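You operate a simulated robot arm through the tools that you are given. There is no shell and no other tool. Be economical: measure what you need, move in short steps, check, and stop when the job is done.

Carry out the task below with a simulated two-armed robot. There is one attempt and no reset: what you move stays moved.

## Task
Brake the silver turntable, lift the coil beside it onto it, turn the table to 30 and brake again.
Fine: the turntable lever is the brake: on while loading, off while turning; the coil lies in the middle.

Only the result counts: the job must be done as asked and must still hold three seconds after the hand-in. Knocking over, shifting, dropping, spilling or breaking anything else fails it.

## Robot
Two 6-joint arms with two-finger parallel grippers on one trunk, on a base that drives. Base frame: it is fixed to the floor where the robot stands at the start and does not move with it; the origin is under the middle of the robot, x ahead of it, y to its left, z up. Lengths are in mm, angles in degrees, forces in N, time in s.
The left shoulder is at the start at [70, 166, 1445], the right one opposite. With the tool pointing down near the work surface each hand reaches from about 360 to 780 mm from the robot's upright axis, wherever it stands, measured 20 degrees to its own side. Places, roughly: turntable lever [800, 0, 900]; top of the silver turntable [1100, -300, 900]; silver turntable [1100, -300, 900]; airing switch [900, 1100, 900]; wash switch [900, -1200, 900]; shaker switch [900, -1400, 900]; green switch [1100, -1700, 900]; warmer switch [900, -2600, 900]; airing dial [1100, 1100, 900]; shaker dial [900, -1500, 900]; force dial [1200, -1700, 900]; warmer dial [900, -2700, 900]; inflow valve [1000, -1200, 900]; outflow valve [1200, -1200, 900]; press valve [1200, -2100, 900]; end lever [1000, -3200, 900]. Payload 3.91 kg a hand.
Tool frame (each hand has its own): the origin (TCP) lies between the finger pads and is the grasp point; the fingertips stand 30 mm ahead of it; z points along the fingers, y is the line along which they close. Largest opening 110 mm; finger width 20, thickness 10; the body of the gripper, 48 by 112 mm, starts 55 mm behind the TCP.
Orientation is that of the tool frame in the base frame, as a unit quaternion [x, y, z, w]. With the fingers straight down and closing along the base's y, the tool's x points along the base's -x, its y along +y and its z along -z.

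## Interface
- The arms move only by the tool arm_command. It takes "left_plan", "right_plan" or both (then of equal length, played together; a hand with none holds still); each is a list of rows, each a list of 7 numbers: the shift along the tool's x, y, z in mm, then the turn, a rotation vector about the tool's x, y, z in rad, then the gripper command, from -1 (fully open) to 1 (shut), values between in proportion. In form: [[x, y, z, wx, wy, wz, jaw], ...]. A call has 1 to 10 rows; each row is the pose to reach, as a shift and turn from the pose commanded when the call began, along the tool's axes at that moment. A row lasts 0.2 s, in which the tool goes at most 50 mm and 8.6 degrees; a call with a longer step from one row to the next is refused whole, and so is a gripper value outside its range. A pose out of reach is approached as far as the arm can. The call stops where the force on the tool passes 90 N (or 10 N more than at its start, if that is more) or the arm is blocked; 0.2 s more then pass. The fingers move at their own pace (about 108 mm/s each) and stop on an object; they squeeze with about 40 N. The grip force told is the motor's: it shows also when the fingers shut on nothing. Time passes only in rows, and 0.2 s behind the last, so rows that repeat a pose let the fingers close. The reply holds the time, the measured pose of the TCP, the force on the tool along the base axes, the opening and the grip force, in the units named above and with some noise.
- Cameras (640 x 400 px; columns grow to the right, rows downward): "scene" is now at [129.7, 9.4, 1660]; the picture's right is [0.10, -1.00, 0.00], its down [-0.69, -0.07, -0.72] and it looks along [0.72, 0.07, -0.70] (base axes); focal length 270 px, centre (320, 200). "left" rides on the left gripper at [77, -7, -114] in its tool frame; the picture's right is [0.09, 1.00, 0.00], its down [-0.80, 0.07, -0.59] and it looks along [-0.59, 0.05, 0.80] (tool axes); focal length 270 px, centre (320, 200). "right" rides on the right gripper at [77, 7, -114] in its tool frame; the picture's right is [-0.09, 1.00, 0.00], its down [-0.80, -0.07, -0.59] and it looks along [-0.59, -0.05, 0.80] (tool axes); focal length 270 px, centre (320, 200). There is no depth. A picture from a camera that has moved, and an enlarged one, comes with that camera's place and axes in the base frame and with its lens.
- camera(camera): a new picture of that camera. It takes no simulated time.
- move_column(by): slides the trunk up (or, below 0, down) by that many mm; the arms and the scene camera ride with it, the base frame stays. It gives what a move gives, with no picture.
- steer(legs): drives the robot by 1 to 6 legs, each [ahead, left, turn to the left] in mm, mm and degrees, along the robot's own axes; the way and the turn of a leg run together, so that a leg with both is an arc; at most 1500 mm and 180 degrees a leg. The arms and the cameras ride along, it lands a little off, and it stops where it bumps. It gives what a move gives.
- pan_tilt(pan, tilt): turns the head with the scene camera to pan (to the left, within 86 degrees either way) and tilt (down, from -29 to 69), counted from straight ahead of the robot. It gives what a move gives.
- close_up(camera, box): a new picture of the part [left, top, right, bottom] of that camera's present view, enlarged. It takes no simulated time.
- finish_job(): hands the job in; it is judged then, once.

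Go step by step. Nothing tells you exact positions but the pictures and the camera data: compare them with the known pose of the tool, close in by small moves and look again before you grip or let go. The budget is 120 turns and 88 pictures, counting those below and the enlarged ones. Unless the task says otherwise, let go and move clear before handing in, and close with one line.

The tools are called as name(argument=value, ...) on one line, values as JSON. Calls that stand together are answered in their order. arm_command: Moves the arms, as the interface text tells. Its arguments: {"type":"object","properties":{"left_plan":{"type":"array","items":{"type":"array","items":{"type":"number"}}},"right_plan":{"type":"array","items":{"type":"array","items":{"type":"number"}}}},"required":[]} The other tools are called the same way: move_column (by) slides the trunk up or down; steer (legs) drives the base; pan_tilt (pan, tilt) turns the head that bears the scene camera; camera (camera) takes a picture; close_up (camera, box) takes an enlarged picture of a part of a camera's view; finish_job () hands the job in.

At the start:

```text
t: 0.0
left_position: [638.8, 290.7, 999.8]
left_orientation: [0.0, 1.0, 0.0, 0.0]
left_wrist_force: [0.7, -0.4, -0.8]
left_opening: 109.9
left_grip_force: 0.1
right_position: [529.5, -196.7, 999.4]
right_orientation: [0.0, 1.0, 0.0, 0.0]
right_wrist_force: [-0.9, 0.0, 0.2]
right_opening: 109.9
right_grip_force: 0.0
trunk travel left (down, up): [-940.0, 0.0]
robot x, y, heading: [3.3, 1.8, -0.2]
head pan, tilt: [5.5, 44.0]
```

scene: 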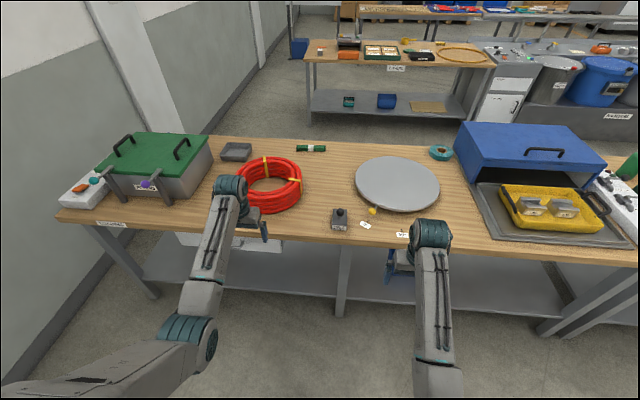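
right: 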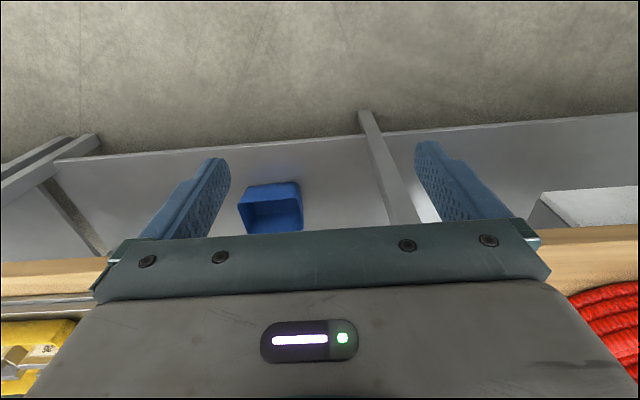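
left: 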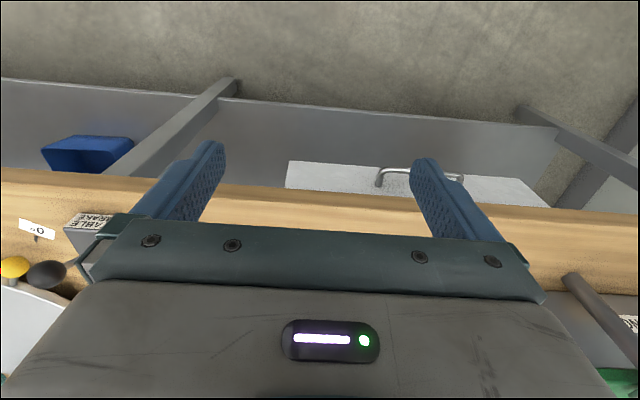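

I see the silver turntable right of centre, the red coil to its left, and a small "TABLE BRAKE" box in front. I'll look closer at the brake, the table marks and the coil.

close_up(camera="scene", box=[310, 190, 430, 265])

close_up(camera="scene", box=[210, 130, 450, 280])

```text
5.33 times, centred on (370, 228) of scene
camera zoom: at [129.7, 9.4, 1660.0], right [0.1, -1.0, 0.0], down [-0.69, -0.07, -0.72], along [0.72, 0.07, -0.7], focal length 1441 px, centre (53, 53)
```

zoom: 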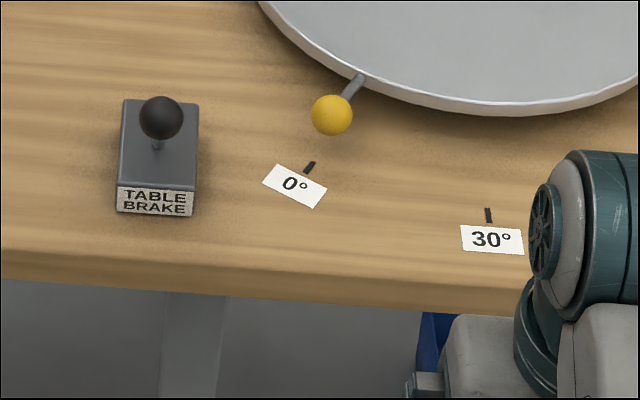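

```text
2.67 times, centred on (330, 205) of scene
camera zoom: at [129.7, 9.4, 1660.0], right [0.1, -1.0, 0.0], down [-0.69, -0.07, -0.72], along [0.72, 0.07, -0.7], focal length 721 px, centre (293, 187)
```

zoom: 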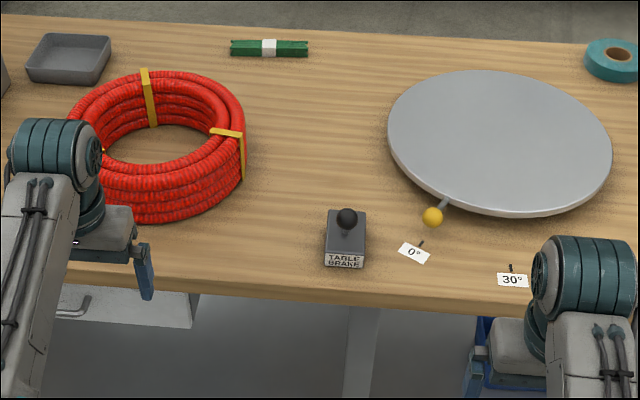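

The brake knob seems to sit near (830, 0, 924), leaning toward me. The coil is near (1044, 327) with about 300 mm across, and the table centre near (1100, -255). I'll drive closer and look again.

steer(legs=[[200, -60, 0]])

pan_tilt(pan=0, tilt=55)

camera(camera="scene")

camera(camera="left")

camera(camera="right")

```text
t: 1.6
left_position: [835.1, 231.2, 1001.6]
left_orientation: [0.0, 1.0, 0.0, 0.002]
left_wrist_force: [0.1, -0.4, -0.2]
left_opening: 110.0
left_grip_force: 0.1
right_position: [725.8, -257.1, 1001.7]
right_orientation: [0.0, 1.0, -0.001, 0.002]
right_wrist_force: [-0.4, -0.1, -0.3]
right_opening: 109.9
right_grip_force: 0.1
trunk travel left (down, up): [-940.0, 0.0]
robot x, y, heading: [198.0, -65.2, -0.2]
head pan, tilt: [5.5, 44.0]
```

```text
t: 2.4
left_position: [838.1, 230.1, 999.8]
left_orientation: [0.0, 1.0, -0.001, 0.0]
left_wrist_force: [-0.1, -0.6, 0.3]
left_opening: 110.0
left_grip_force: 0.1
right_position: [727.9, -258.6, 999.6]
right_orientation: [0.0, 1.0, 0.0, 0.0]
right_wrist_force: [0.0, 0.4, -1.2]
right_opening: 110.1
right_grip_force: 0.1
trunk travel left (down, up): [-940.0, 0.0]
robot x, y, heading: [200.4, -60.9, 0.1]
head pan, tilt: [0.0, 55.0]
```

```text
82 pictures are left
camera scene: at [319.8, -58.7, 1645.2], right [0.0, -1.0, 0.0], down [-0.82, 0.0, -0.57], along [0.57, 0.0, -0.82], focal length 270 px, centre (320, 200)
```

scene: 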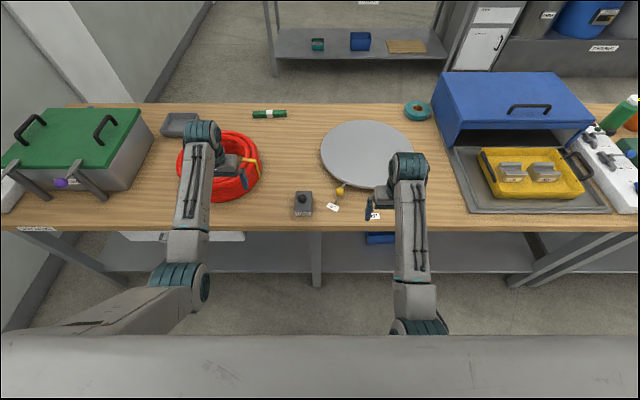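

```text
81 pictures are left
camera left: at [760.2, 224.0, 1113.0], right [-0.09, 1.0, 0.0], down [0.8, 0.07, 0.59], along [0.59, 0.05, -0.8], focal length 270 px, centre (320, 200)
```

left: 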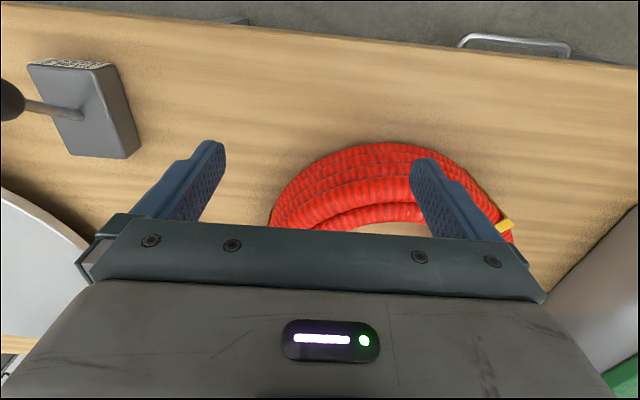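

```text
80 pictures are left
camera right: at [651.9, -250.5, 1114.3], right [0.09, 1.0, 0.0], down [0.8, -0.07, 0.59], along [0.59, -0.05, -0.8], focal length 270 px, centre (320, 200)
```

right: 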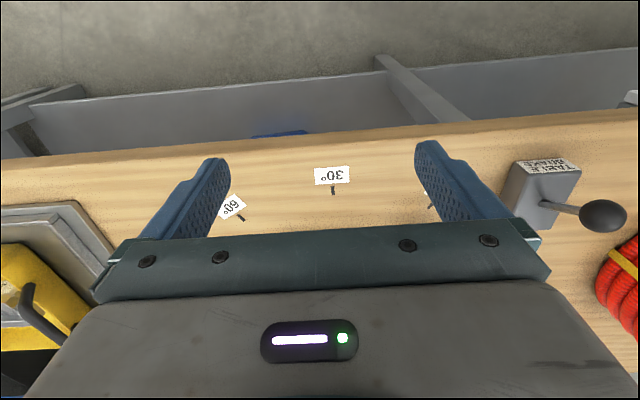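

The knob is at about (838, 2, 917), leaning toward the robot on a post based at (870, 0, 858). The marks give a table centre at about (1121, -251), with 30° pointing straight at me. I'll bring the left hand over the knob.

arm_command(left_plan=[[0, -46, 0, 0, 0, 0, -0.3], [0, -92, 0, 0, 0, 0, -0.3], [0, -138, 0, 0, 0, 0, -0.3], [0, -184, 0, 0, 0, 0, -0.3], [0, -228, 0, 0, 0, 0, -0.3], [0, -228, 40, 0, 0, 0, -0.3]])

camera(camera="left")

camera(camera="right")

```text
t: 3.8
left_position: [846.0, 14.7, 964.5]
left_orientation: [-0.005, 1.0, 0.007, 0.006]
left_wrist_force: [0.4, -0.4, 0.1]
left_opening: 71.5
left_grip_force: 0.0
right_position: [729.6, -256.4, 999.9]
right_orientation: [0.0, 1.0, -0.001, -0.001]
right_wrist_force: [0.3, -1.1, -0.4]
right_opening: 110.0
right_grip_force: 0.1
trunk travel left (down, up): [-940.0, 0.0]
robot x, y, heading: [199.3, -61.1, 0.2]
head pan, tilt: [0.0, 55.0]
```

```text
79 pictures are left
camera left: at [767.1, 6.8, 1077.0], right [-0.1, 1.0, 0.01], down [0.79, 0.07, 0.61], along [0.6, 0.07, -0.8], focal length 270 px, centre (320, 200)
```

left: 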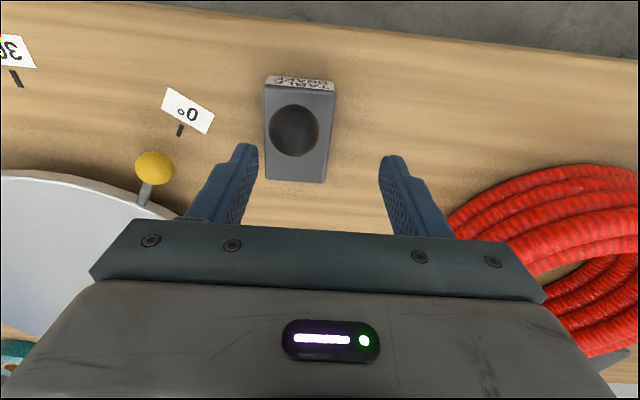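

```text
78 pictures are left
camera right: at [652.5, -249.0, 1114.4], right [0.09, 1.0, 0.0], down [0.8, -0.07, 0.59], along [0.59, -0.05, -0.8], focal length 270 px, centre (320, 200)
```

right: 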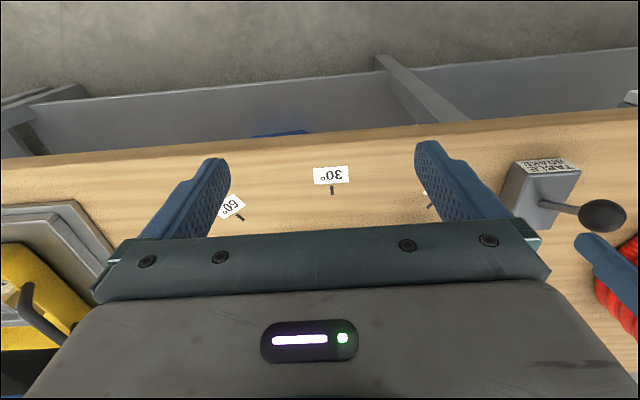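

The knob lies at about (836, 0, 917). I'll let the hand settle and read its pose.

arm_command(left_plan=[[0, 0, 0, 0, 0, 0, -0.3], [0, 0, 0, 0, 0, 0, -0.3]])

```text
t: 4.4
left_position: [845.3, 15.6, 964.2]
left_orientation: [-0.004, 1.0, 0.007, 0.006]
left_wrist_force: [0.5, 1.1, 0.3]
left_opening: 71.6
left_grip_force: 0.0
right_position: [728.1, -257.4, 998.9]
right_orientation: [0.0, 1.0, 0.001, 0.001]
right_wrist_force: [-0.2, 0.0, 0.0]
right_opening: 110.1
right_grip_force: 0.0
trunk travel left (down, up): [-940.0, 0.0]
robot x, y, heading: [198.3, -56.3, -0.1]
head pan, tilt: [0.0, 55.0]
```

The left arm seems to be at its sideways limit there. I'll lift the hand, shift it left, and drive the base right to compensate.

arm_command(left_plan=[[0, 0, -40, 0, 0, 0, -0.3], [0, 46, -40, 0, 0, 0, -0.3], [0, 90, -40, 0, 0, 0, -0.3], [0, 90, -40, 0, 0, 0, -0.3]])

steer(legs=[[0, -90, 0]])

arm_command(left_plan=[[0, 0, 0, 0, 0, 0, -0.3], [0, 0, 0, 0, 0, 0, -0.3]])

```text
t: 5.4
left_position: [838.7, 93.0, 1000.5]
left_orientation: [0.001, 1.0, 0.0, 0.0]
left_wrist_force: [0.1, -0.4, 0.2]
left_opening: 71.7
left_grip_force: 0.0
right_position: [727.1, -257.2, 1000.1]
right_orientation: [0.0, 1.0, 0.001, 0.0]
right_wrist_force: [0.2, 0.1, -0.2]
right_opening: 110.0
right_grip_force: 0.0
trunk travel left (down, up): [-940.0, 0.0]
robot x, y, heading: [196.9, -62.8, 0.1]
head pan, tilt: [0.0, 55.0]
```

```text
t: 6.5
left_position: [838.5, 9.1, 1001.0]
left_orientation: [-0.001, 1.0, -0.001, 0.0]
left_wrist_force: [0.7, 0.6, -0.2]
left_opening: 71.6
left_grip_force: 0.1
right_position: [727.0, -342.0, 1001.4]
right_orientation: [0.0, 1.0, -0.002, 0.0]
right_wrist_force: [0.2, 1.1, 0.0]
right_opening: 109.8
right_grip_force: 0.2
trunk travel left (down, up): [-940.0, 0.0]
robot x, y, heading: [203.3, -148.9, -0.0]
head pan, tilt: [0.0, 55.0]
```

```text
t: 7.1
left_position: [838.0, 7.9, 999.9]
left_orientation: [-0.001, 1.0, -0.001, 0.0]
left_wrist_force: [-0.5, 1.6, 0.9]
left_opening: 71.5
left_grip_force: 0.0
right_position: [728.4, -342.5, 1001.1]
right_orientation: [0.0, 1.0, 0.0, -0.001]
right_wrist_force: [-0.4, 0.0, 0.1]
right_opening: 110.2
right_grip_force: 0.2
trunk travel left (down, up): [-940.0, 0.0]
robot x, y, heading: [200.3, -151.2, 0.0]
head pan, tilt: [0.0, 55.0]
```

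The hand is now over the knob and reachable. I'll descend around it and grip.

arm_command(left_plan=[[0, -8, 0, 0, 0, 0, -0.3], [1, -8, 40, 0, 0, 0, -0.3], [1, -8, 82, 0, 0, 0, -0.3], [1, -8, 82, 0, 0, 0, 1], [1, -8, 82, 0, 0, 0, 1], [1, -8, 82, 0, 0, 0, 1]])

camera(camera="left")

```text
t: 8.5
left_position: [836.7, -1.8, 917.2]
left_orientation: [-0.002, 1.0, 0.0, 0.0]
left_wrist_force: [2.8, 5.2, -1.0]
left_opening: 30.9
left_grip_force: 45.0
right_position: [726.9, -346.3, 1000.5]
right_orientation: [-0.002, 1.0, 0.0, 0.001]
right_wrist_force: [0.2, -0.1, 0.2]
right_opening: 110.0
right_grip_force: 0.1
trunk travel left (down, up): [-940.0, 0.0]
robot x, y, heading: [200.6, -150.0, 0.3]
head pan, tilt: [0.0, 55.0]
```

```text
77 pictures are left
camera left: at [759.7, -7.5, 1030.6], right [-0.09, 1.0, 0.0], down [0.8, 0.07, 0.59], along [0.59, 0.05, -0.8], focal length 270 px, centre (320, 200)
```

left: 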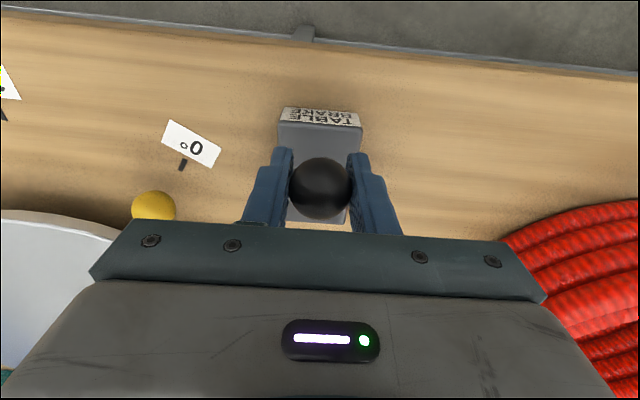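

The knob is gripped. I'll swing the lever away from me along its arc.

arm_command(left_plan=[[-8, 0, -3, 0, 0, 0, 1], [-16, 0, -5, 0, 0, 0, 1], [-25, 0, -7, 0, 0, 0, 1], [-34, 0, -8, 0, 0, 0, 1], [-42, 0, -7, 0, 0, 0, 1], [-50, 0, -5, 0, 0, 0, 1], [-58, 0, -3, 0, 0, 0, 1], [-66, 0, 0, 0, 0, 0, 1]])

camera(camera="left")

```text
t: 10.3
left_position: [901.4, -0.7, 923.8]
left_orientation: [-0.001, 1.0, 0.0, 0.003]
left_wrist_force: [-9.2, 9.1, 18.5]
left_opening: 30.7
left_grip_force: 45.3
right_position: [724.7, -344.5, 1002.0]
right_orientation: [-0.002, 1.0, -0.001, 0.002]
right_wrist_force: [-0.4, 0.0, -0.5]
right_opening: 109.9
right_grip_force: 0.0
trunk travel left (down, up): [-940.0, 0.0]
robot x, y, heading: [198.1, -151.4, 0.1]
head pan, tilt: [0.0, 55.0]
```

```text
76 pictures are left
camera left: at [823.7, -7.5, 1035.9], right [-0.09, 1.0, 0.0], down [0.8, 0.07, 0.6], along [0.6, 0.05, -0.8], focal length 270 px, centre (320, 200)
```

left: 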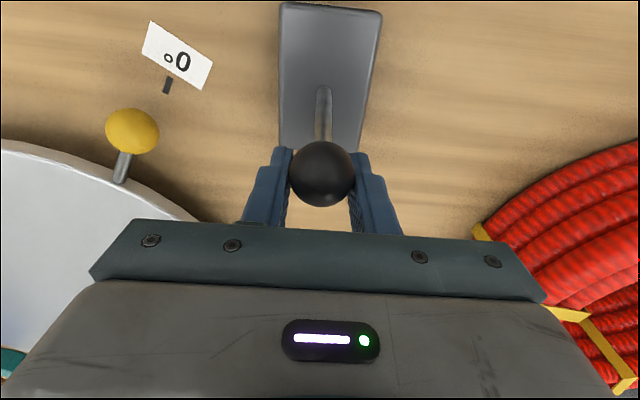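

The lever swung over. I'll push a bit further to feel for the end stop.

arm_command(left_plan=[[-6, 0, 0, 0, 0, 0, 1], [-12, 0, 4, 0, 0, 0, 1], [-18, 0, 8, 0, 0, 0, 1]])

```text
t: 11.1
left_position: [920.0, -1.6, 914.0]
left_orientation: [0.0, 1.0, 0.0, 0.003]
left_wrist_force: [-1.6, 7.1, 17.8]
left_opening: 30.6
left_grip_force: 45.2
right_position: [725.5, -344.6, 1001.6]
right_orientation: [0.0, 1.0, 0.0, 0.002]
right_wrist_force: [-0.1, -1.3, 0.6]
right_opening: 110.1
right_grip_force: 0.1
trunk travel left (down, up): [-940.0, 0.0]
robot x, y, heading: [199.2, -149.8, 0.1]
head pan, tilt: [0.0, 55.0]
```

arm_command(left_plan=[[-6, 0, 3, 0, 0, 0, 1], [-12, 0, 8, 0, 0, 0, 1]])

camera(camera="left")

close_up(camera="scene", box=[280, 150, 400, 225])

```text
t: 11.7
left_position: [933.7, -3.3, 896.9]
left_orientation: [0.001, 1.0, -0.001, -0.003]
left_wrist_force: [0.8, 0.0, -0.7]
left_opening: 0.1
left_grip_force: 37.9
right_position: [731.3, -347.0, 997.6]
right_orientation: [-0.001, 1.0, 0.0, -0.002]
right_wrist_force: [0.8, 1.3, 0.4]
right_opening: 109.8
right_grip_force: 0.1
trunk travel left (down, up): [-940.0, 0.0]
robot x, y, heading: [197.7, -152.2, 0.1]
head pan, tilt: [0.0, 55.0]
```

```text
75 pictures are left
camera left: at [856.4, -9.9, 1011.6], right [-0.09, 1.0, 0.0], down [0.8, 0.07, 0.59], along [0.59, 0.05, -0.81], focal length 270 px, centre (320, 200)
```

left: 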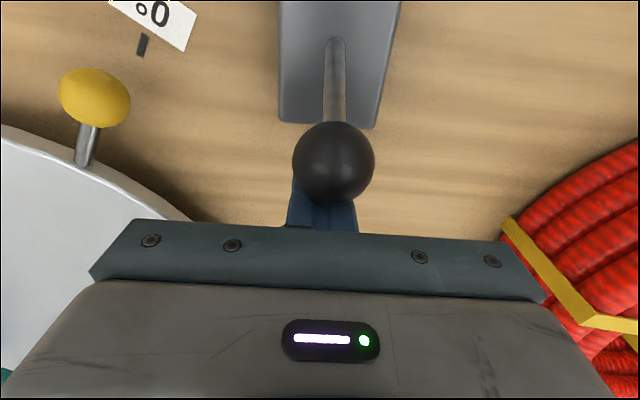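

```text
5.33 times, centred on (340, 188) of scene
camera zoom: at [323.3, -148.2, 1644.3], right [0.0, -1.0, 0.0], down [-0.82, 0.0, -0.57], along [0.57, 0.0, -0.82], focal length 1441 px, centre (213, 267)
```

zoom: 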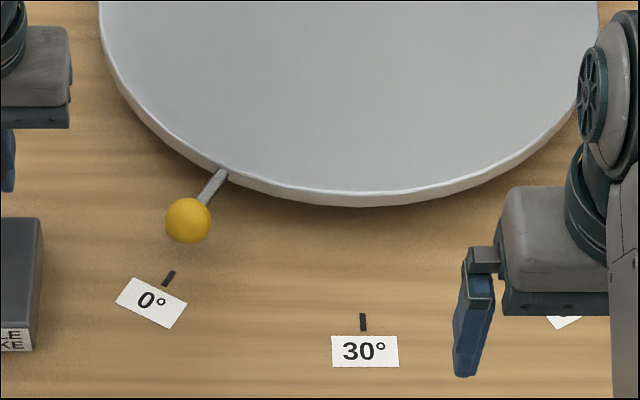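

The fingers slid off at the end stop, and the knob now rests at its mirrored far position near (907, 0, 915). I'll withdraw and then test with a light nudge on the yellow handle whether the table is braked.

arm_command(left_plan=[[-8, 0, 0, 0, 0, 0, 1], [-8, 0, -40, 0, 0, 0, 1], [-8, 0, -80, 0, 0, 0, 1], [-8, 0, -105, 0, 0, 0, 1]])

steer(legs=[[0, -100, 0]])

camera(camera="left")

```text
t: 12.7
left_position: [940.9, -2.1, 1009.9]
left_orientation: [-0.001, 1.0, -0.001, 0.0]
left_wrist_force: [0.0, 0.3, 1.1]
left_opening: 0.0
left_grip_force: 37.8
right_position: [727.3, -345.0, 1000.0]
right_orientation: [0.0, 1.0, 0.0, 0.0]
right_wrist_force: [-0.9, -0.3, 0.1]
right_opening: 110.1
right_grip_force: 0.1
trunk travel left (down, up): [-940.0, 0.0]
robot x, y, heading: [199.6, -146.8, -0.1]
head pan, tilt: [0.0, 55.0]
```

```text
t: 13.8
left_position: [942.3, -97.6, 1007.9]
left_orientation: [-0.002, 1.0, -0.001, -0.001]
left_wrist_force: [-1.1, 0.3, -0.2]
left_opening: 0.1
left_grip_force: 38.0
right_position: [728.1, -441.7, 1000.6]
right_orientation: [-0.001, 1.0, -0.001, 0.0]
right_wrist_force: [0.1, 0.6, 0.2]
right_opening: 110.0
right_grip_force: 0.0
trunk travel left (down, up): [-940.0, 0.0]
robot x, y, heading: [200.1, -248.2, -0.1]
head pan, tilt: [0.0, 55.0]
```

```text
73 pictures are left
camera left: at [864.0, -104.0, 1120.4], right [-0.09, 1.0, 0.0], down [0.8, 0.07, 0.59], along [0.59, 0.05, -0.8], focal length 270 px, centre (320, 200)
```

left: 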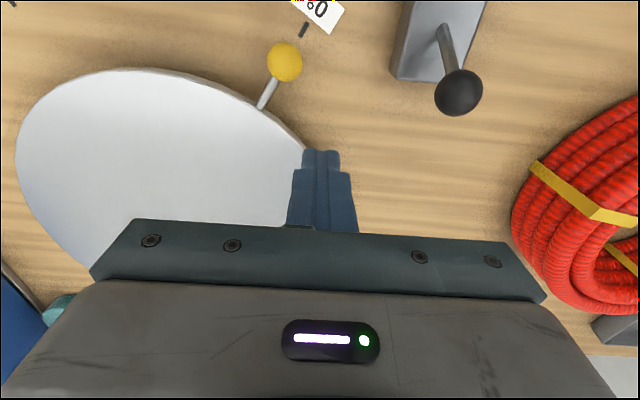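

The ball is at about (908, -132, 860). I'll lower the closed left fingers beside it and nudge toward -y in small steps, watching the force.

arm_command(left_plan=[[35, 8, 0, 0, 0, 0, 1], [35, 8, 45, 0, 0, 0, 1], [35, 8, 90, 0, 0, 0, 1], [35, 8, 123, 0, 0, 0, 1], [35, 0, 123, 0, 0, 0, 1], [35, 0, 123, 0, 0, 0, 1]])

camera(camera="left")

```text
t: 15.2
left_position: [908.8, -101.0, 883.5]
left_orientation: [-0.002, 1.0, 0.001, 0.0]
left_wrist_force: [0.1, 1.0, -0.1]
left_opening: 0.0
left_grip_force: 37.4
right_position: [729.2, -445.7, 999.7]
right_orientation: [0.0, 1.0, 0.001, 0.0]
right_wrist_force: [-0.8, -1.0, -0.3]
right_opening: 109.9
right_grip_force: 0.0
trunk travel left (down, up): [-940.0, 0.0]
robot x, y, heading: [198.6, -248.1, 0.4]
head pan, tilt: [0.0, 55.0]
```

```text
72 pictures are left
camera left: at [830.1, -108.4, 997.9], right [-0.09, 1.0, 0.0], down [0.8, 0.07, 0.59], along [0.59, 0.06, -0.8], focal length 270 px, centre (320, 200)
```

left: 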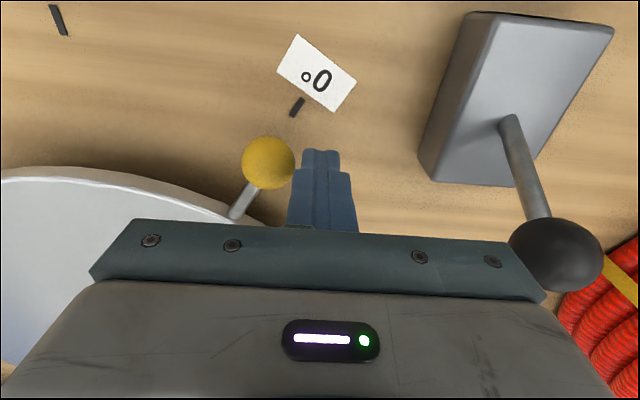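

arm_command(left_plan=[[0, -4, 0, 0, 0, 0, 1], [0, -8, 0, 0, 0, 0, 1], [0, -11, 0, 0, 0, 0, 1], [0, -14, 0, 0, 0, 0, 1], [0, -14, 0, 0, 0, 0, 1]])

camera(camera="left")

```text
t: 16.4
left_position: [907.1, -107.8, 884.3]
left_orientation: [-0.003, 1.0, 0.001, 0.001]
left_wrist_force: [-0.4, 25.2, 3.4]
left_opening: 0.0
left_grip_force: 37.4
right_position: [727.8, -441.4, 1000.0]
right_orientation: [-0.003, 1.0, -0.002, 0.0]
right_wrist_force: [0.2, 0.7, -0.6]
right_opening: 110.0
right_grip_force: 0.0
trunk travel left (down, up): [-940.0, 0.0]
robot x, y, heading: [201.3, -249.8, -0.1]
head pan, tilt: [0.0, 55.0]
```

```text
71 pictures are left
camera left: at [828.9, -114.8, 998.0], right [-0.09, 1.0, 0.0], down [0.8, 0.07, 0.6], along [0.59, 0.06, -0.8], focal length 270 px, centre (320, 200)
```

left: 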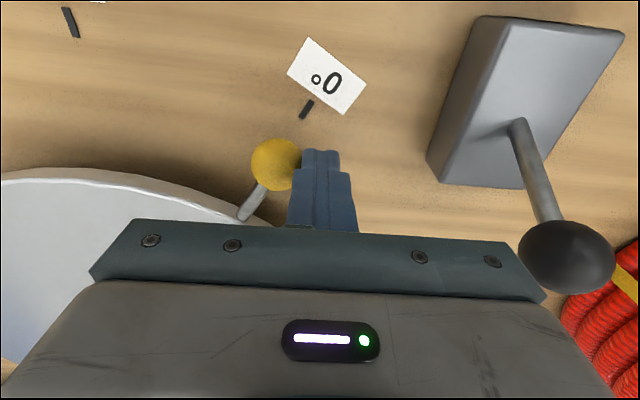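

The table resists 25 N without turning, so the far lever position is "brake on". I'll retreat upward and drive left toward the coil.

arm_command(left_plan=[[0, 12, 0, 0, 0, 0, 0], [0, 12, -50, 0, 0, 0, -1], [0, 12, -100, 0, 0, 0, -1], [0, 12, -135, 0, 0, 0, -1], [0, 12, -135, 0, 0, 0, -1]])

steer(legs=[[0, 540, 0]])

camera(camera="scene")

camera(camera="left")

camera(camera="right")

```text
t: 17.6
left_position: [906.4, -103.3, 1019.8]
left_orientation: [-0.001, 1.0, 0.001, 0.0]
left_wrist_force: [0.4, 0.0, 0.8]
left_opening: 110.0
left_grip_force: 0.1
right_position: [728.3, -446.7, 999.6]
right_orientation: [-0.001, 1.0, 0.001, 0.0]
right_wrist_force: [-0.3, 0.6, -0.1]
right_opening: 109.8
right_grip_force: 0.0
trunk travel left (down, up): [-940.0, 0.0]
robot x, y, heading: [197.7, -251.0, 0.3]
head pan, tilt: [0.0, 55.0]
```

```text
t: 20.8
left_position: [906.5, 440.6, 1018.8]
left_orientation: [0.0, 1.0, 0.001, 0.001]
left_wrist_force: [0.5, -0.6, 0.1]
left_opening: 110.0
left_grip_force: 0.0
right_position: [727.6, 98.3, 999.7]
right_orientation: [0.0, 1.0, 0.001, 0.0]
right_wrist_force: [0.1, 0.4, -0.1]
right_opening: 110.5
right_grip_force: 0.1
trunk travel left (down, up): [-940.0, 0.0]
robot x, y, heading: [199.6, 293.7, 0.1]
head pan, tilt: [0.0, 55.0]
```

```text
70 pictures are left
camera scene: at [318.9, 295.5, 1645.2], right [0.0, -1.0, 0.0], down [-0.82, 0.0, -0.57], along [0.57, 0.0, -0.82], focal length 270 px, centre (320, 200)
```

scene: 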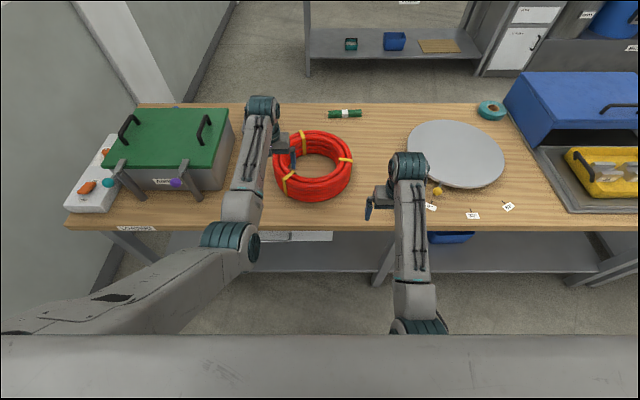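

```text
69 pictures are left
camera left: at [828.7, 433.9, 1132.8], right [-0.09, 1.0, 0.0], down [0.8, 0.07, 0.59], along [0.59, 0.06, -0.8], focal length 270 px, centre (320, 200)
```

left: 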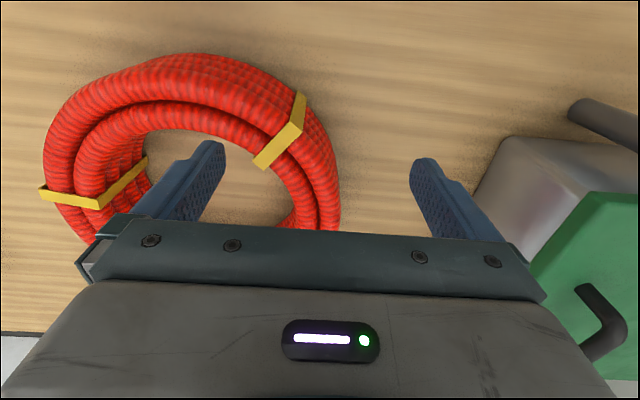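

```text
68 pictures are left
camera right: at [651.4, 104.8, 1114.3], right [0.09, 1.0, 0.0], down [0.8, -0.07, 0.59], along [0.59, -0.05, -0.8], focal length 270 px, centre (320, 200)
```

right: 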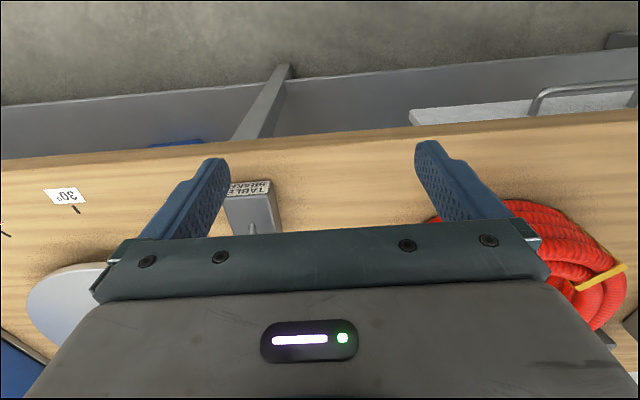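

I'll enlarge the coil in the scene view to fix its centre and wall thickness.

close_up(camera="scene", box=[250, 120, 378, 200])

```text
5.00 times, centred on (314, 160) of scene
camera zoom: at [318.9, 295.5, 1645.2], right [0.0, -1.0, 0.0], down [-0.82, 0.0, -0.57], along [0.57, 0.0, -0.82], focal length 1351 px, centre (350, 400)
```

zoom: 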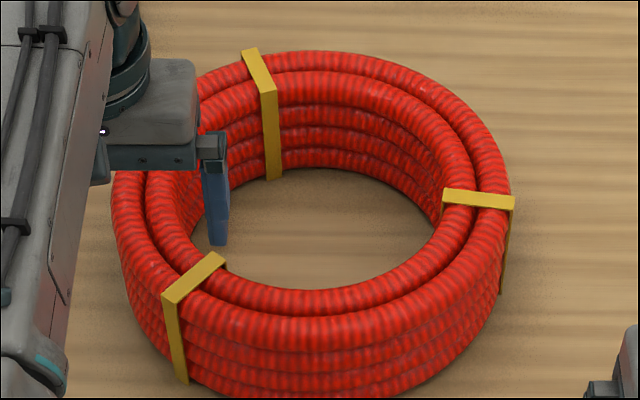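

The coil is centred at about (1038, 325), outer diameter about 305, wall about 50 thick and 88 high, with straps near -102°, 18° and 138°. I'll grip it with both hands at +90° and -90°, so I drive in closer first.

steer(legs=[[140, 31, 0]])

arm_command(right_plan=[[-45, 5, -20, 0, 0, 0, -1], [-90, 15, -20, 0, 0, 0, -1], [-130, 30, -20, 0, 0, 0, -1], [-170, 50, -20, 0, 0, 0, -1], [-170, 68, -20, 0, 0, 0, -1], [-170, 68, -20, 0, 0, 0, -1]])

camera(camera="right")

camera(camera="left")

```text
t: 22.1
left_position: [1045.2, 471.7, 1021.3]
left_orientation: [0.0, 1.0, 0.0, 0.001]
left_wrist_force: [-0.3, 0.2, 0.8]
left_opening: 109.9
left_grip_force: 0.0
right_position: [866.0, 130.5, 1000.5]
right_orientation: [0.0, 1.0, 0.001, 0.001]
right_wrist_force: [-0.3, 0.2, 0.3]
right_opening: 110.1
right_grip_force: 0.0
trunk travel left (down, up): [-940.0, 0.0]
robot x, y, heading: [342.1, 325.9, -0.2]
head pan, tilt: [0.0, 55.0]
```

```text
t: 23.5
left_position: [1046.2, 472.9, 1020.3]
left_orientation: [-0.001, 1.0, 0.001, 0.0]
left_wrist_force: [-0.4, -0.2, 0.9]
left_opening: 109.9
left_grip_force: 0.1
right_position: [1037.7, 199.0, 1020.4]
right_orientation: [-0.001, 1.0, 0.0, 0.001]
right_wrist_force: [-0.5, -0.3, 0.0]
right_opening: 109.9
right_grip_force: 0.0
trunk travel left (down, up): [-940.0, 0.0]
robot x, y, heading: [342.1, 328.0, 0.4]
head pan, tilt: [0.0, 55.0]
```

```text
66 pictures are left
camera right: at [960.7, 205.3, 1135.3], right [0.09, 1.0, 0.0], down [0.8, -0.07, 0.59], along [0.59, -0.05, -0.8], focal length 270 px, centre (320, 200)
```

right: 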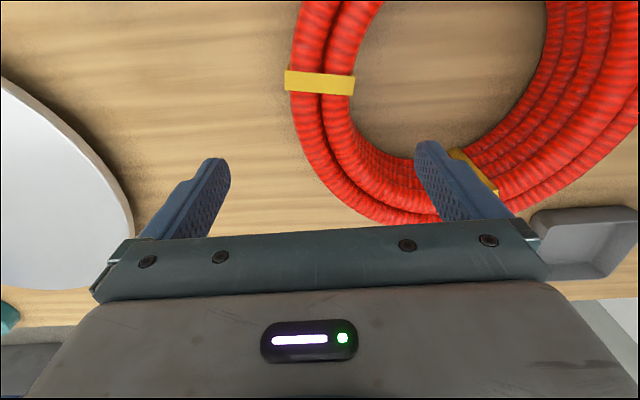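

```text
65 pictures are left
camera left: at [968.3, 465.7, 1133.0], right [-0.09, 1.0, 0.0], down [0.8, 0.07, 0.59], along [0.59, 0.05, -0.8], focal length 270 px, centre (320, 200)
```

left: 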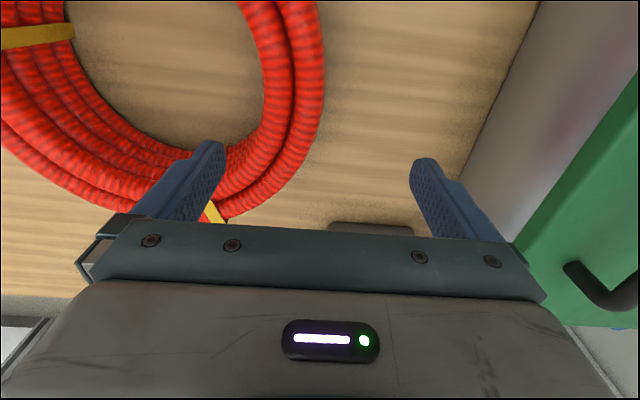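

The wall centres are at about (1040, 448) and (1040, 200). I'll descend with both hands straddling the wall.

arm_command(left_plan=[[6, -24, 0, 0, 0, 0, -1], [6, -24, 45, 0, 0, 0, -1], [6, -24, 75, 0, 0, 0, -1], [6, -24, 75, 0, 0, 0, -1]], right_plan=[[-2, 1, 0, 0, 0, 0, -1], [-2, 1, 45, 0, 0, 0, -1], [-2, 1, 75, 0, 0, 0, -1], [-2, 1, 75, 0, 0, 0, -1]])

camera(camera="right")

camera(camera="left")

```text
t: 24.5
left_position: [1041.4, 448.5, 944.0]
left_orientation: [0.0, 1.0, 0.001, 0.0]
left_wrist_force: [0.0, 0.2, -0.4]
left_opening: 109.9
left_grip_force: 0.1
right_position: [1039.4, 200.7, 945.9]
right_orientation: [-0.001, 1.0, 0.001, 0.001]
right_wrist_force: [0.5, -0.2, -0.7]
right_opening: 109.8
right_grip_force: 0.0
trunk travel left (down, up): [-940.0, 0.0]
robot x, y, heading: [336.6, 327.9, 0.1]
head pan, tilt: [0.0, 55.0]
```

```text
64 pictures are left
camera right: at [963.2, 206.4, 1060.1], right [0.09, 1.0, 0.0], down [0.8, -0.07, 0.6], along [0.59, -0.05, -0.8], focal length 270 px, centre (320, 200)
```

right: 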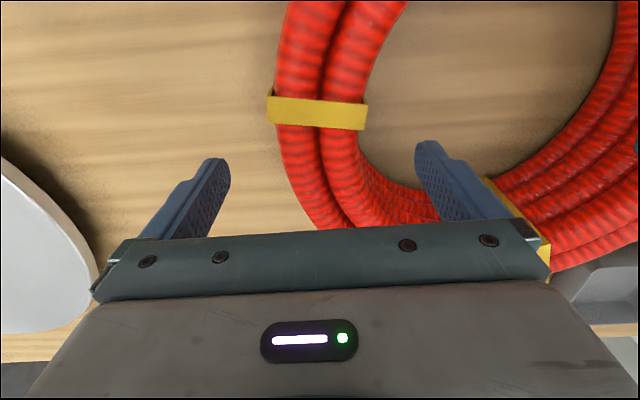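

```text
63 pictures are left
camera left: at [962.4, 441.6, 1056.9], right [-0.09, 1.0, 0.0], down [0.8, 0.07, 0.6], along [0.59, 0.05, -0.8], focal length 270 px, centre (320, 200)
```

left: 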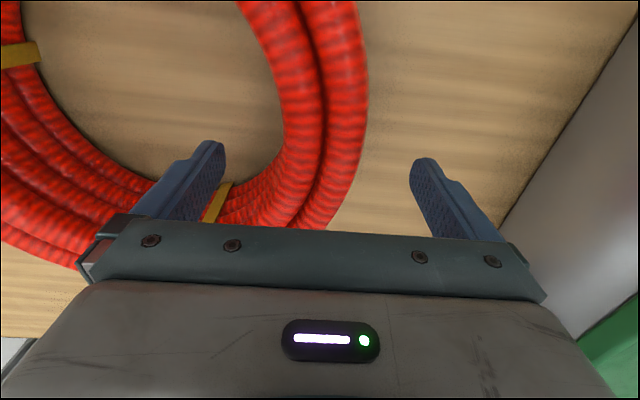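

Both hands straddle the wall well. I'll descend to z≈875 and close.

arm_command(left_plan=[[0, 0, 40, 0, 0, 0, -1], [0, 0, 70, 0, 0, 0, -1], [0, 0, 70, 0, 0, 0, 0], [0, 0, 70, 0, 0, 0, 1], [0, 0, 70, 0, 0, 0, 1], [0, 0, 70, 0, 0, 0, 1]], right_plan=[[0, 0, 40, 0, 0, 0, -1], [0, 0, 70, 0, 0, 0, -1], [0, 0, 70, 0, 0, 0, 0], [0, 0, 70, 0, 0, 0, 1], [0, 0, 70, 0, 0, 0, 1], [0, 0, 70, 0, 0, 0, 1]])

camera(camera="scene")

```text
t: 25.9
left_position: [1041.2, 442.9, 874.0]
left_orientation: [0.0, 1.0, -0.003, 0.0]
left_wrist_force: [-9.6, -34.1, 3.1]
left_opening: 38.2
left_grip_force: 40.0
right_position: [1039.3, 204.9, 874.7]
right_orientation: [-0.001, 1.0, 0.003, 0.0]
right_wrist_force: [6.9, 35.5, -1.0]
right_opening: 38.4
right_grip_force: 40.6
trunk travel left (down, up): [-940.0, 0.0]
robot x, y, heading: [336.1, 328.2, 0.0]
head pan, tilt: [0.0, 55.0]
```

```text
62 pictures are left
camera scene: at [459.7, 328.3, 1645.1], right [0.0, -1.0, 0.0], down [-0.82, 0.0, -0.57], along [0.57, 0.0, -0.82], focal length 270 px, centre (320, 200)
```

scene: 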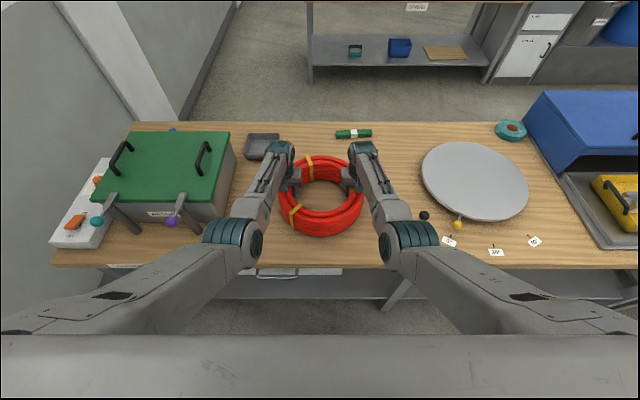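

Both hands hold the wall (38 mm opening). I'll ease out the sideways strain and lift a little.

arm_command(left_plan=[[0, -4, 0, 0, 0, 0, 1], [0, -4, -10, 0, 0, 0, 1], [0, -4, -25, 0, 0, 0, 1], [0, -4, -40, 0, 0, 0, 1], [0, -4, -40, 0, 0, 0, 1]], right_plan=[[0, 4, 0, 0, 0, 0, 1], [0, 4, -10, 0, 0, 0, 1], [0, 4, -25, 0, 0, 0, 1], [0, 4, -40, 0, 0, 0, 1], [0, 4, -40, 0, 0, 0, 1]])

camera(camera="scene")

camera(camera="left")

```text
t: 27.1
left_position: [1040.1, 444.1, 912.3]
left_orientation: [-0.001, 1.0, 0.0, -0.002]
left_wrist_force: [-11.9, -20.4, -2.2]
left_opening: 38.1
left_grip_force: 39.7
right_position: [1041.3, 204.3, 913.9]
right_orientation: [-0.001, 1.0, 0.002, -0.001]
right_wrist_force: [10.8, 20.3, -7.1]
right_opening: 38.2
right_grip_force: 40.0
trunk travel left (down, up): [-940.0, 0.0]
robot x, y, heading: [336.5, 326.6, -0.0]
head pan, tilt: [0.0, 55.0]
```

```text
61 pictures are left
camera scene: at [462.1, 328.0, 1644.9], right [0.0, -1.0, 0.0], down [-0.82, 0.0, -0.57], along [0.57, 0.0, -0.82], focal length 270 px, centre (320, 200)
```

scene: 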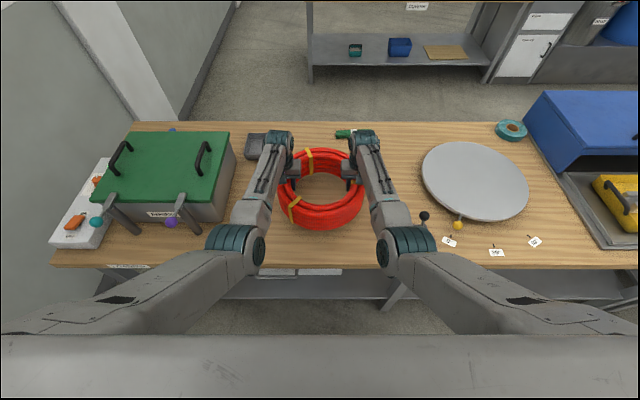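

```text
60 pictures are left
camera left: at [964.3, 437.5, 1026.1], right [-0.09, 1.0, 0.0], down [0.8, 0.07, 0.59], along [0.59, 0.05, -0.81], focal length 270 px, centre (320, 200)
```

left: 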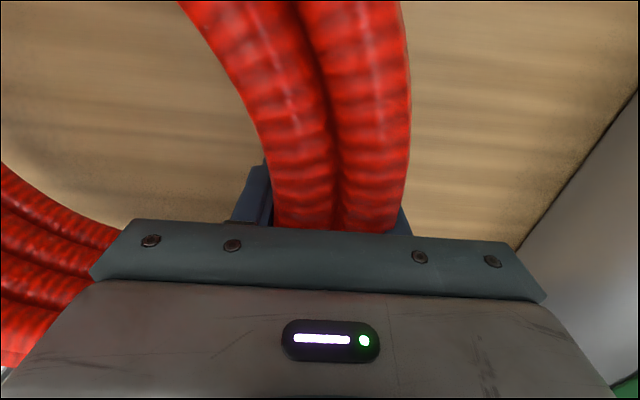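

The coil is off the table and level. I'll raise it to clear the brake knob, then drive right and ahead to the turntable.

arm_command(left_plan=[[0, -2, -15, 0, 0, 0, 1], [0, -2, -35, 0, 0, 0, 1], [0, -2, -55, 0, 0, 0, 1], [0, -2, -75, 0, 0, 0, 1], [0, -2, -95, 0, 0, 0, 1], [0, -2, -110, 0, 0, 0, 1], [0, -2, -110, 0, 0, 0, 1]], right_plan=[[0, 2, -15, 0, 0, 0, 1], [0, 2, -35, 0, 0, 0, 1], [0, 2, -55, 0, 0, 0, 1], [0, 2, -75, 0, 0, 0, 1], [0, 2, -95, 0, 0, 0, 1], [0, 2, -110, 0, 0, 0, 1], [0, 2, -110, 0, 0, 0, 1]])

steer(legs=[[0, -290, 0], [0, -285, 0]])

camera(camera="scene")

```text
t: 28.7
left_position: [1041.0, 444.1, 1022.9]
left_orientation: [-0.002, 1.0, 0.001, -0.001]
left_wrist_force: [-7.5, 15.1, -2.6]
left_opening: 38.4
left_grip_force: 40.0
right_position: [1041.7, 204.7, 1023.3]
right_orientation: [0.0, 1.0, -0.001, -0.001]
right_wrist_force: [8.4, -14.2, -6.4]
right_opening: 38.0
right_grip_force: 39.6
trunk travel left (down, up): [-940.0, 0.0]
robot x, y, heading: [337.5, 322.7, 0.1]
head pan, tilt: [0.0, 55.0]
```

```text
t: 32.3
left_position: [1043.8, -131.8, 1022.2]
left_orientation: [-0.003, 1.0, 0.0, -0.001]
left_wrist_force: [-5.5, 30.2, -0.2]
left_opening: 38.1
left_grip_force: 39.7
right_position: [1044.4, -371.0, 1022.6]
right_orientation: [-0.002, 1.0, -0.001, -0.001]
right_wrist_force: [5.8, -30.4, -8.0]
right_opening: 38.0
right_grip_force: 39.9
trunk travel left (down, up): [-940.0, 0.0]
robot x, y, heading: [340.0, -251.6, 0.2]
head pan, tilt: [0.0, 55.0]
```

```text
59 pictures are left
camera scene: at [463.4, -247.9, 1645.0], right [0.0, -1.0, 0.0], down [-0.82, -0.01, -0.57], along [0.57, 0.0, -0.82], focal length 270 px, centre (320, 200)
```

scene: 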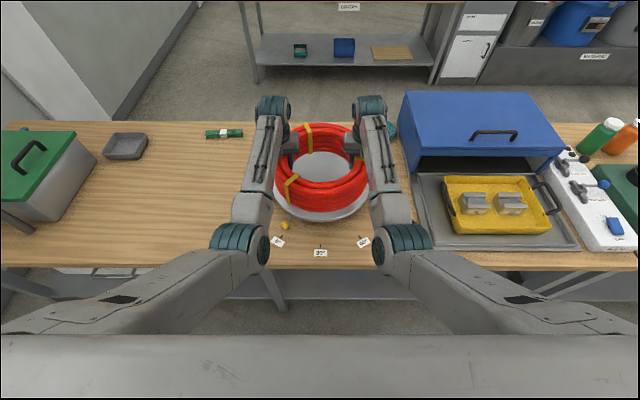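

I'll measure the table's rim and marks from here to refine the centre.

close_up(camera="scene", box=[250, 190, 394, 280])

close_up(camera="scene", box=[256, 110, 384, 190])

```text
4.44 times, centred on (322, 235) of scene
camera zoom: at [463.4, -247.9, 1645.0], right [0.0, -1.0, 0.0], down [-0.82, -0.01, -0.57], along [0.57, 0.0, -0.82], focal length 1201 px, centre (311, 44)
```

zoom: 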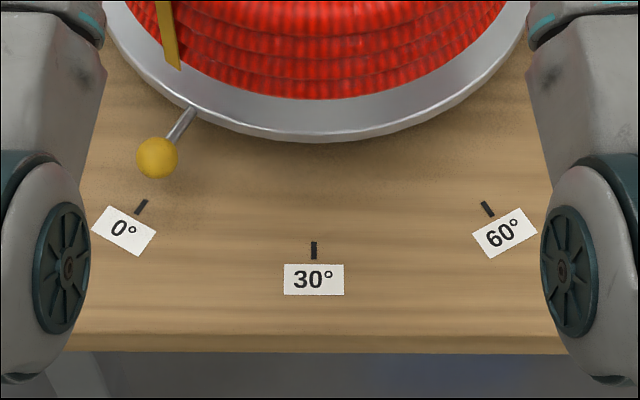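

```text
5.00 times, centred on (320, 150) of scene
camera zoom: at [463.4, -247.9, 1645.0], right [0.0, -1.0, 0.0], down [-0.82, -0.01, -0.57], along [0.57, 0.0, -0.82], focal length 1351 px, centre (320, 450)
```

zoom: 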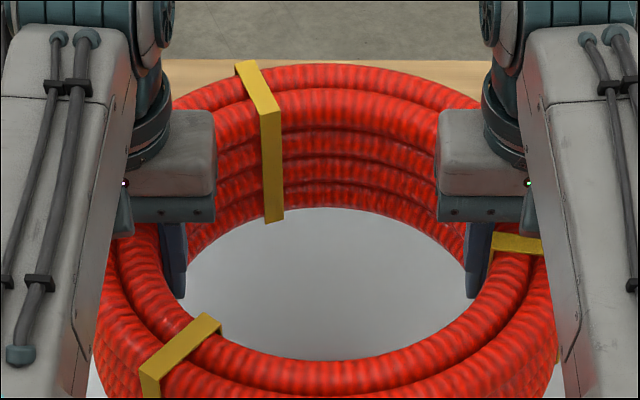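

The table centre refines to about (1118, -251), and the coil's centre is about (1043, -251), level with the hands. I'll drive 75 mm ahead and check.

steer(legs=[[75, 0, 0]])

arm_command(left_plan=[[0, 2, 0, 0, 0, 0, 1], [0, 2, 0, 0, 0, 0, 1]], right_plan=[[0, -2, 0, 0, 0, 0, 1], [0, -2, 0, 0, 0, 0, 1]])

camera(camera="scene")

```text
t: 33.3
left_position: [1109.7, -132.7, 1029.1]
left_orientation: [-0.004, 1.0, 0.001, 0.002]
left_wrist_force: [-8.3, 2.4, -1.6]
left_opening: 38.2
left_grip_force: 40.4
right_position: [1110.5, -372.2, 1030.1]
right_orientation: [-0.002, 1.0, -0.001, 0.004]
right_wrist_force: [6.1, -3.1, -5.8]
right_opening: 38.0
right_grip_force: 40.4
trunk travel left (down, up): [-940.0, 0.0]
robot x, y, heading: [412.5, -250.0, 0.2]
head pan, tilt: [0.0, 55.0]
```

```text
t: 33.9
left_position: [1111.3, -133.7, 1025.5]
left_orientation: [-0.001, 1.0, -0.001, -0.001]
left_wrist_force: [-9.5, -21.2, -0.5]
left_opening: 38.1
left_grip_force: 40.3
right_position: [1114.0, -372.2, 1026.5]
right_orientation: [-0.001, 1.0, 0.001, 0.001]
right_wrist_force: [8.4, 21.2, -8.8]
right_opening: 38.0
right_grip_force: 40.3
trunk travel left (down, up): [-940.0, 0.0]
robot x, y, heading: [415.7, -250.7, 0.2]
head pan, tilt: [0.0, 55.0]
```

```text
56 pictures are left
camera scene: at [530.3, -250.3, 1645.6], right [0.01, -1.0, 0.0], down [-0.82, 0.0, -0.58], along [0.58, 0.0, -0.82], focal length 270 px, centre (320, 200)
```

scene: 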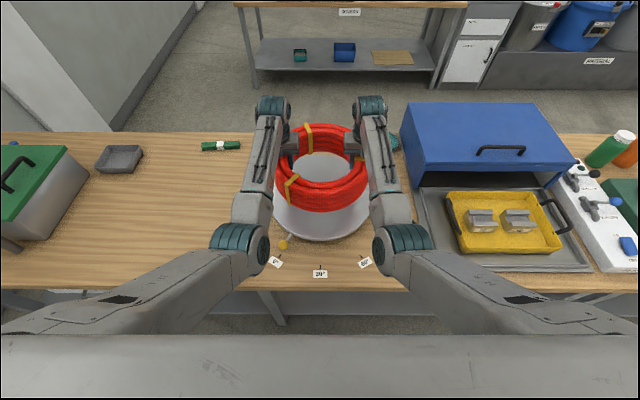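

The hands are at x≈1113, so the coil needs 6 mm more ahead and 2 mm left. I'll adjust while lowering part-way.

arm_command(left_plan=[[-3, 2, 15, 0, 0, 0, 1], [-6, 2, 30, 0, 0, 0, 1], [-6, 2, 50, 0, 0, 0, 1], [-6, 2, 70, 0, 0, 0, 1], [-6, 2, 90, 0, 0, 0, 1], [-6, 2, 90, 0, 0, 0, 1]], right_plan=[[-3, 2, 15, 0, 0, 0, 1], [-6, 2, 30, 0, 0, 0, 1], [-6, 2, 50, 0, 0, 0, 1], [-6, 2, 70, 0, 0, 0, 1], [-6, 2, 90, 0, 0, 0, 1], [-6, 2, 90, 0, 0, 0, 1]])

close_up(camera="scene", box=[240, 110, 400, 210])

close_up(camera="scene", box=[240, 190, 400, 290])

```text
t: 35.3
left_position: [1122.2, -131.8, 932.7]
left_orientation: [-0.002, 1.0, -0.002, -0.001]
left_wrist_force: [-10.9, -28.1, 5.7]
left_opening: 38.2
left_grip_force: 40.5
right_position: [1123.6, -371.3, 934.1]
right_orientation: [-0.002, 1.0, -0.001, -0.002]
right_wrist_force: [11.1, 28.7, -14.5]
right_opening: 38.1
right_grip_force: 39.5
trunk travel left (down, up): [-940.0, 0.0]
robot x, y, heading: [411.6, -253.7, 0.1]
head pan, tilt: [0.0, 55.0]
```

```text
4.00 times, centred on (320, 160) of scene
camera zoom: at [536.1, -250.2, 1645.1], right [0.01, -1.0, 0.0], down [-0.82, 0.0, -0.57], along [0.57, 0.0, -0.82], focal length 1081 px, centre (320, 360)
```

zoom: 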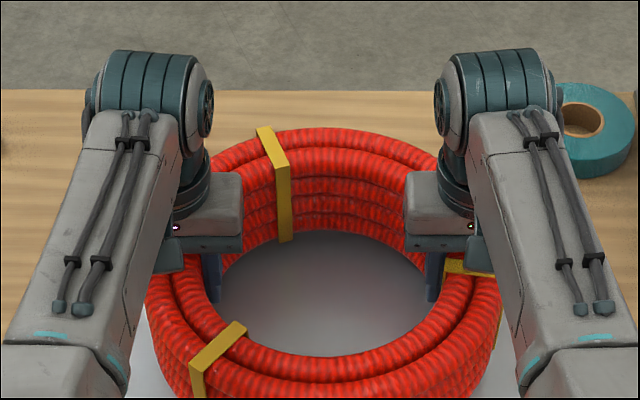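

```text
4.00 times, centred on (320, 240) of scene
camera zoom: at [536.1, -250.2, 1645.1], right [0.01, -1.0, 0.0], down [-0.82, 0.0, -0.57], along [0.57, 0.0, -0.82], focal length 1081 px, centre (320, 40)
```

zoom: 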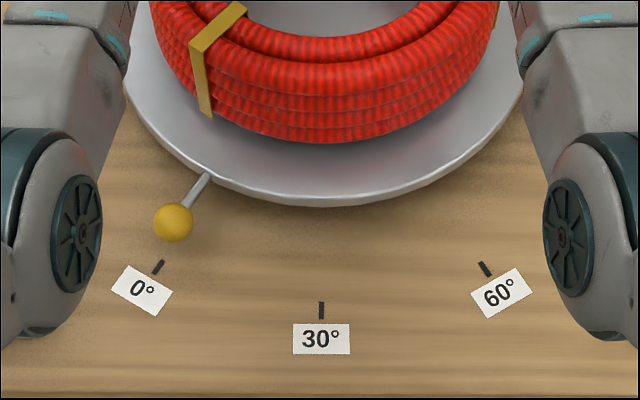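

The coil's centre is at about (1120, -252) against the table's (1118, -251). I'll shift 2 mm back and lower in small steps to contact.

arm_command(left_plan=[[2, 0, 10, 0, 0, 0, 1], [2, 0, 20, 0, 0, 0, 1], [2, 0, 24, 0, 0, 0, 1], [2, 0, 28, 0, 0, 0, 1], [2, 0, 28, 0, 0, 0, 1]], right_plan=[[2, 0, 10, 0, 0, 0, 1], [2, 0, 20, 0, 0, 0, 1], [2, 0, 24, 0, 0, 0, 1], [2, 0, 28, 0, 0, 0, 1], [2, 0, 28, 0, 0, 0, 1]])

arm_command(left_plan=[[0, 0, 2, 0, 0, 0, 1], [0, 0, 4, 0, 0, 0, 1], [0, 0, 4, 0, 0, 0, 1]], right_plan=[[0, 0, 2, 0, 0, 0, 1], [0, 0, 4, 0, 0, 0, 1], [0, 0, 4, 0, 0, 0, 1]])

```text
t: 36.5
left_position: [1117.3, -131.6, 914.4]
left_orientation: [-0.002, 1.0, -0.001, 0.006]
left_wrist_force: [10.2, -30.2, 35.7]
left_opening: 38.3
left_grip_force: 39.5
right_position: [1118.1, -372.4, 916.8]
right_orientation: [-0.002, 1.0, 0.001, 0.008]
right_wrist_force: [13.8, 24.7, 35.5]
right_opening: 38.3
right_grip_force: 40.0
trunk travel left (down, up): [-940.0, 0.0]
robot x, y, heading: [412.6, -251.0, 0.3]
head pan, tilt: [0.0, 55.0]
```

```text
t: 37.3
left_position: [1115.7, -132.5, 911.5]
left_orientation: [-0.001, 1.0, -0.002, 0.006]
left_wrist_force: [8.5, -27.2, 36.7]
left_opening: 37.9
left_grip_force: 39.9
right_position: [1117.2, -370.7, 912.0]
right_orientation: [-0.001, 1.0, 0.001, 0.007]
right_wrist_force: [9.9, 24.3, 37.5]
right_opening: 38.0
right_grip_force: 39.8
trunk travel left (down, up): [-940.0, 0.0]
robot x, y, heading: [413.2, -255.9, 0.3]
head pan, tilt: [0.0, 55.0]
```

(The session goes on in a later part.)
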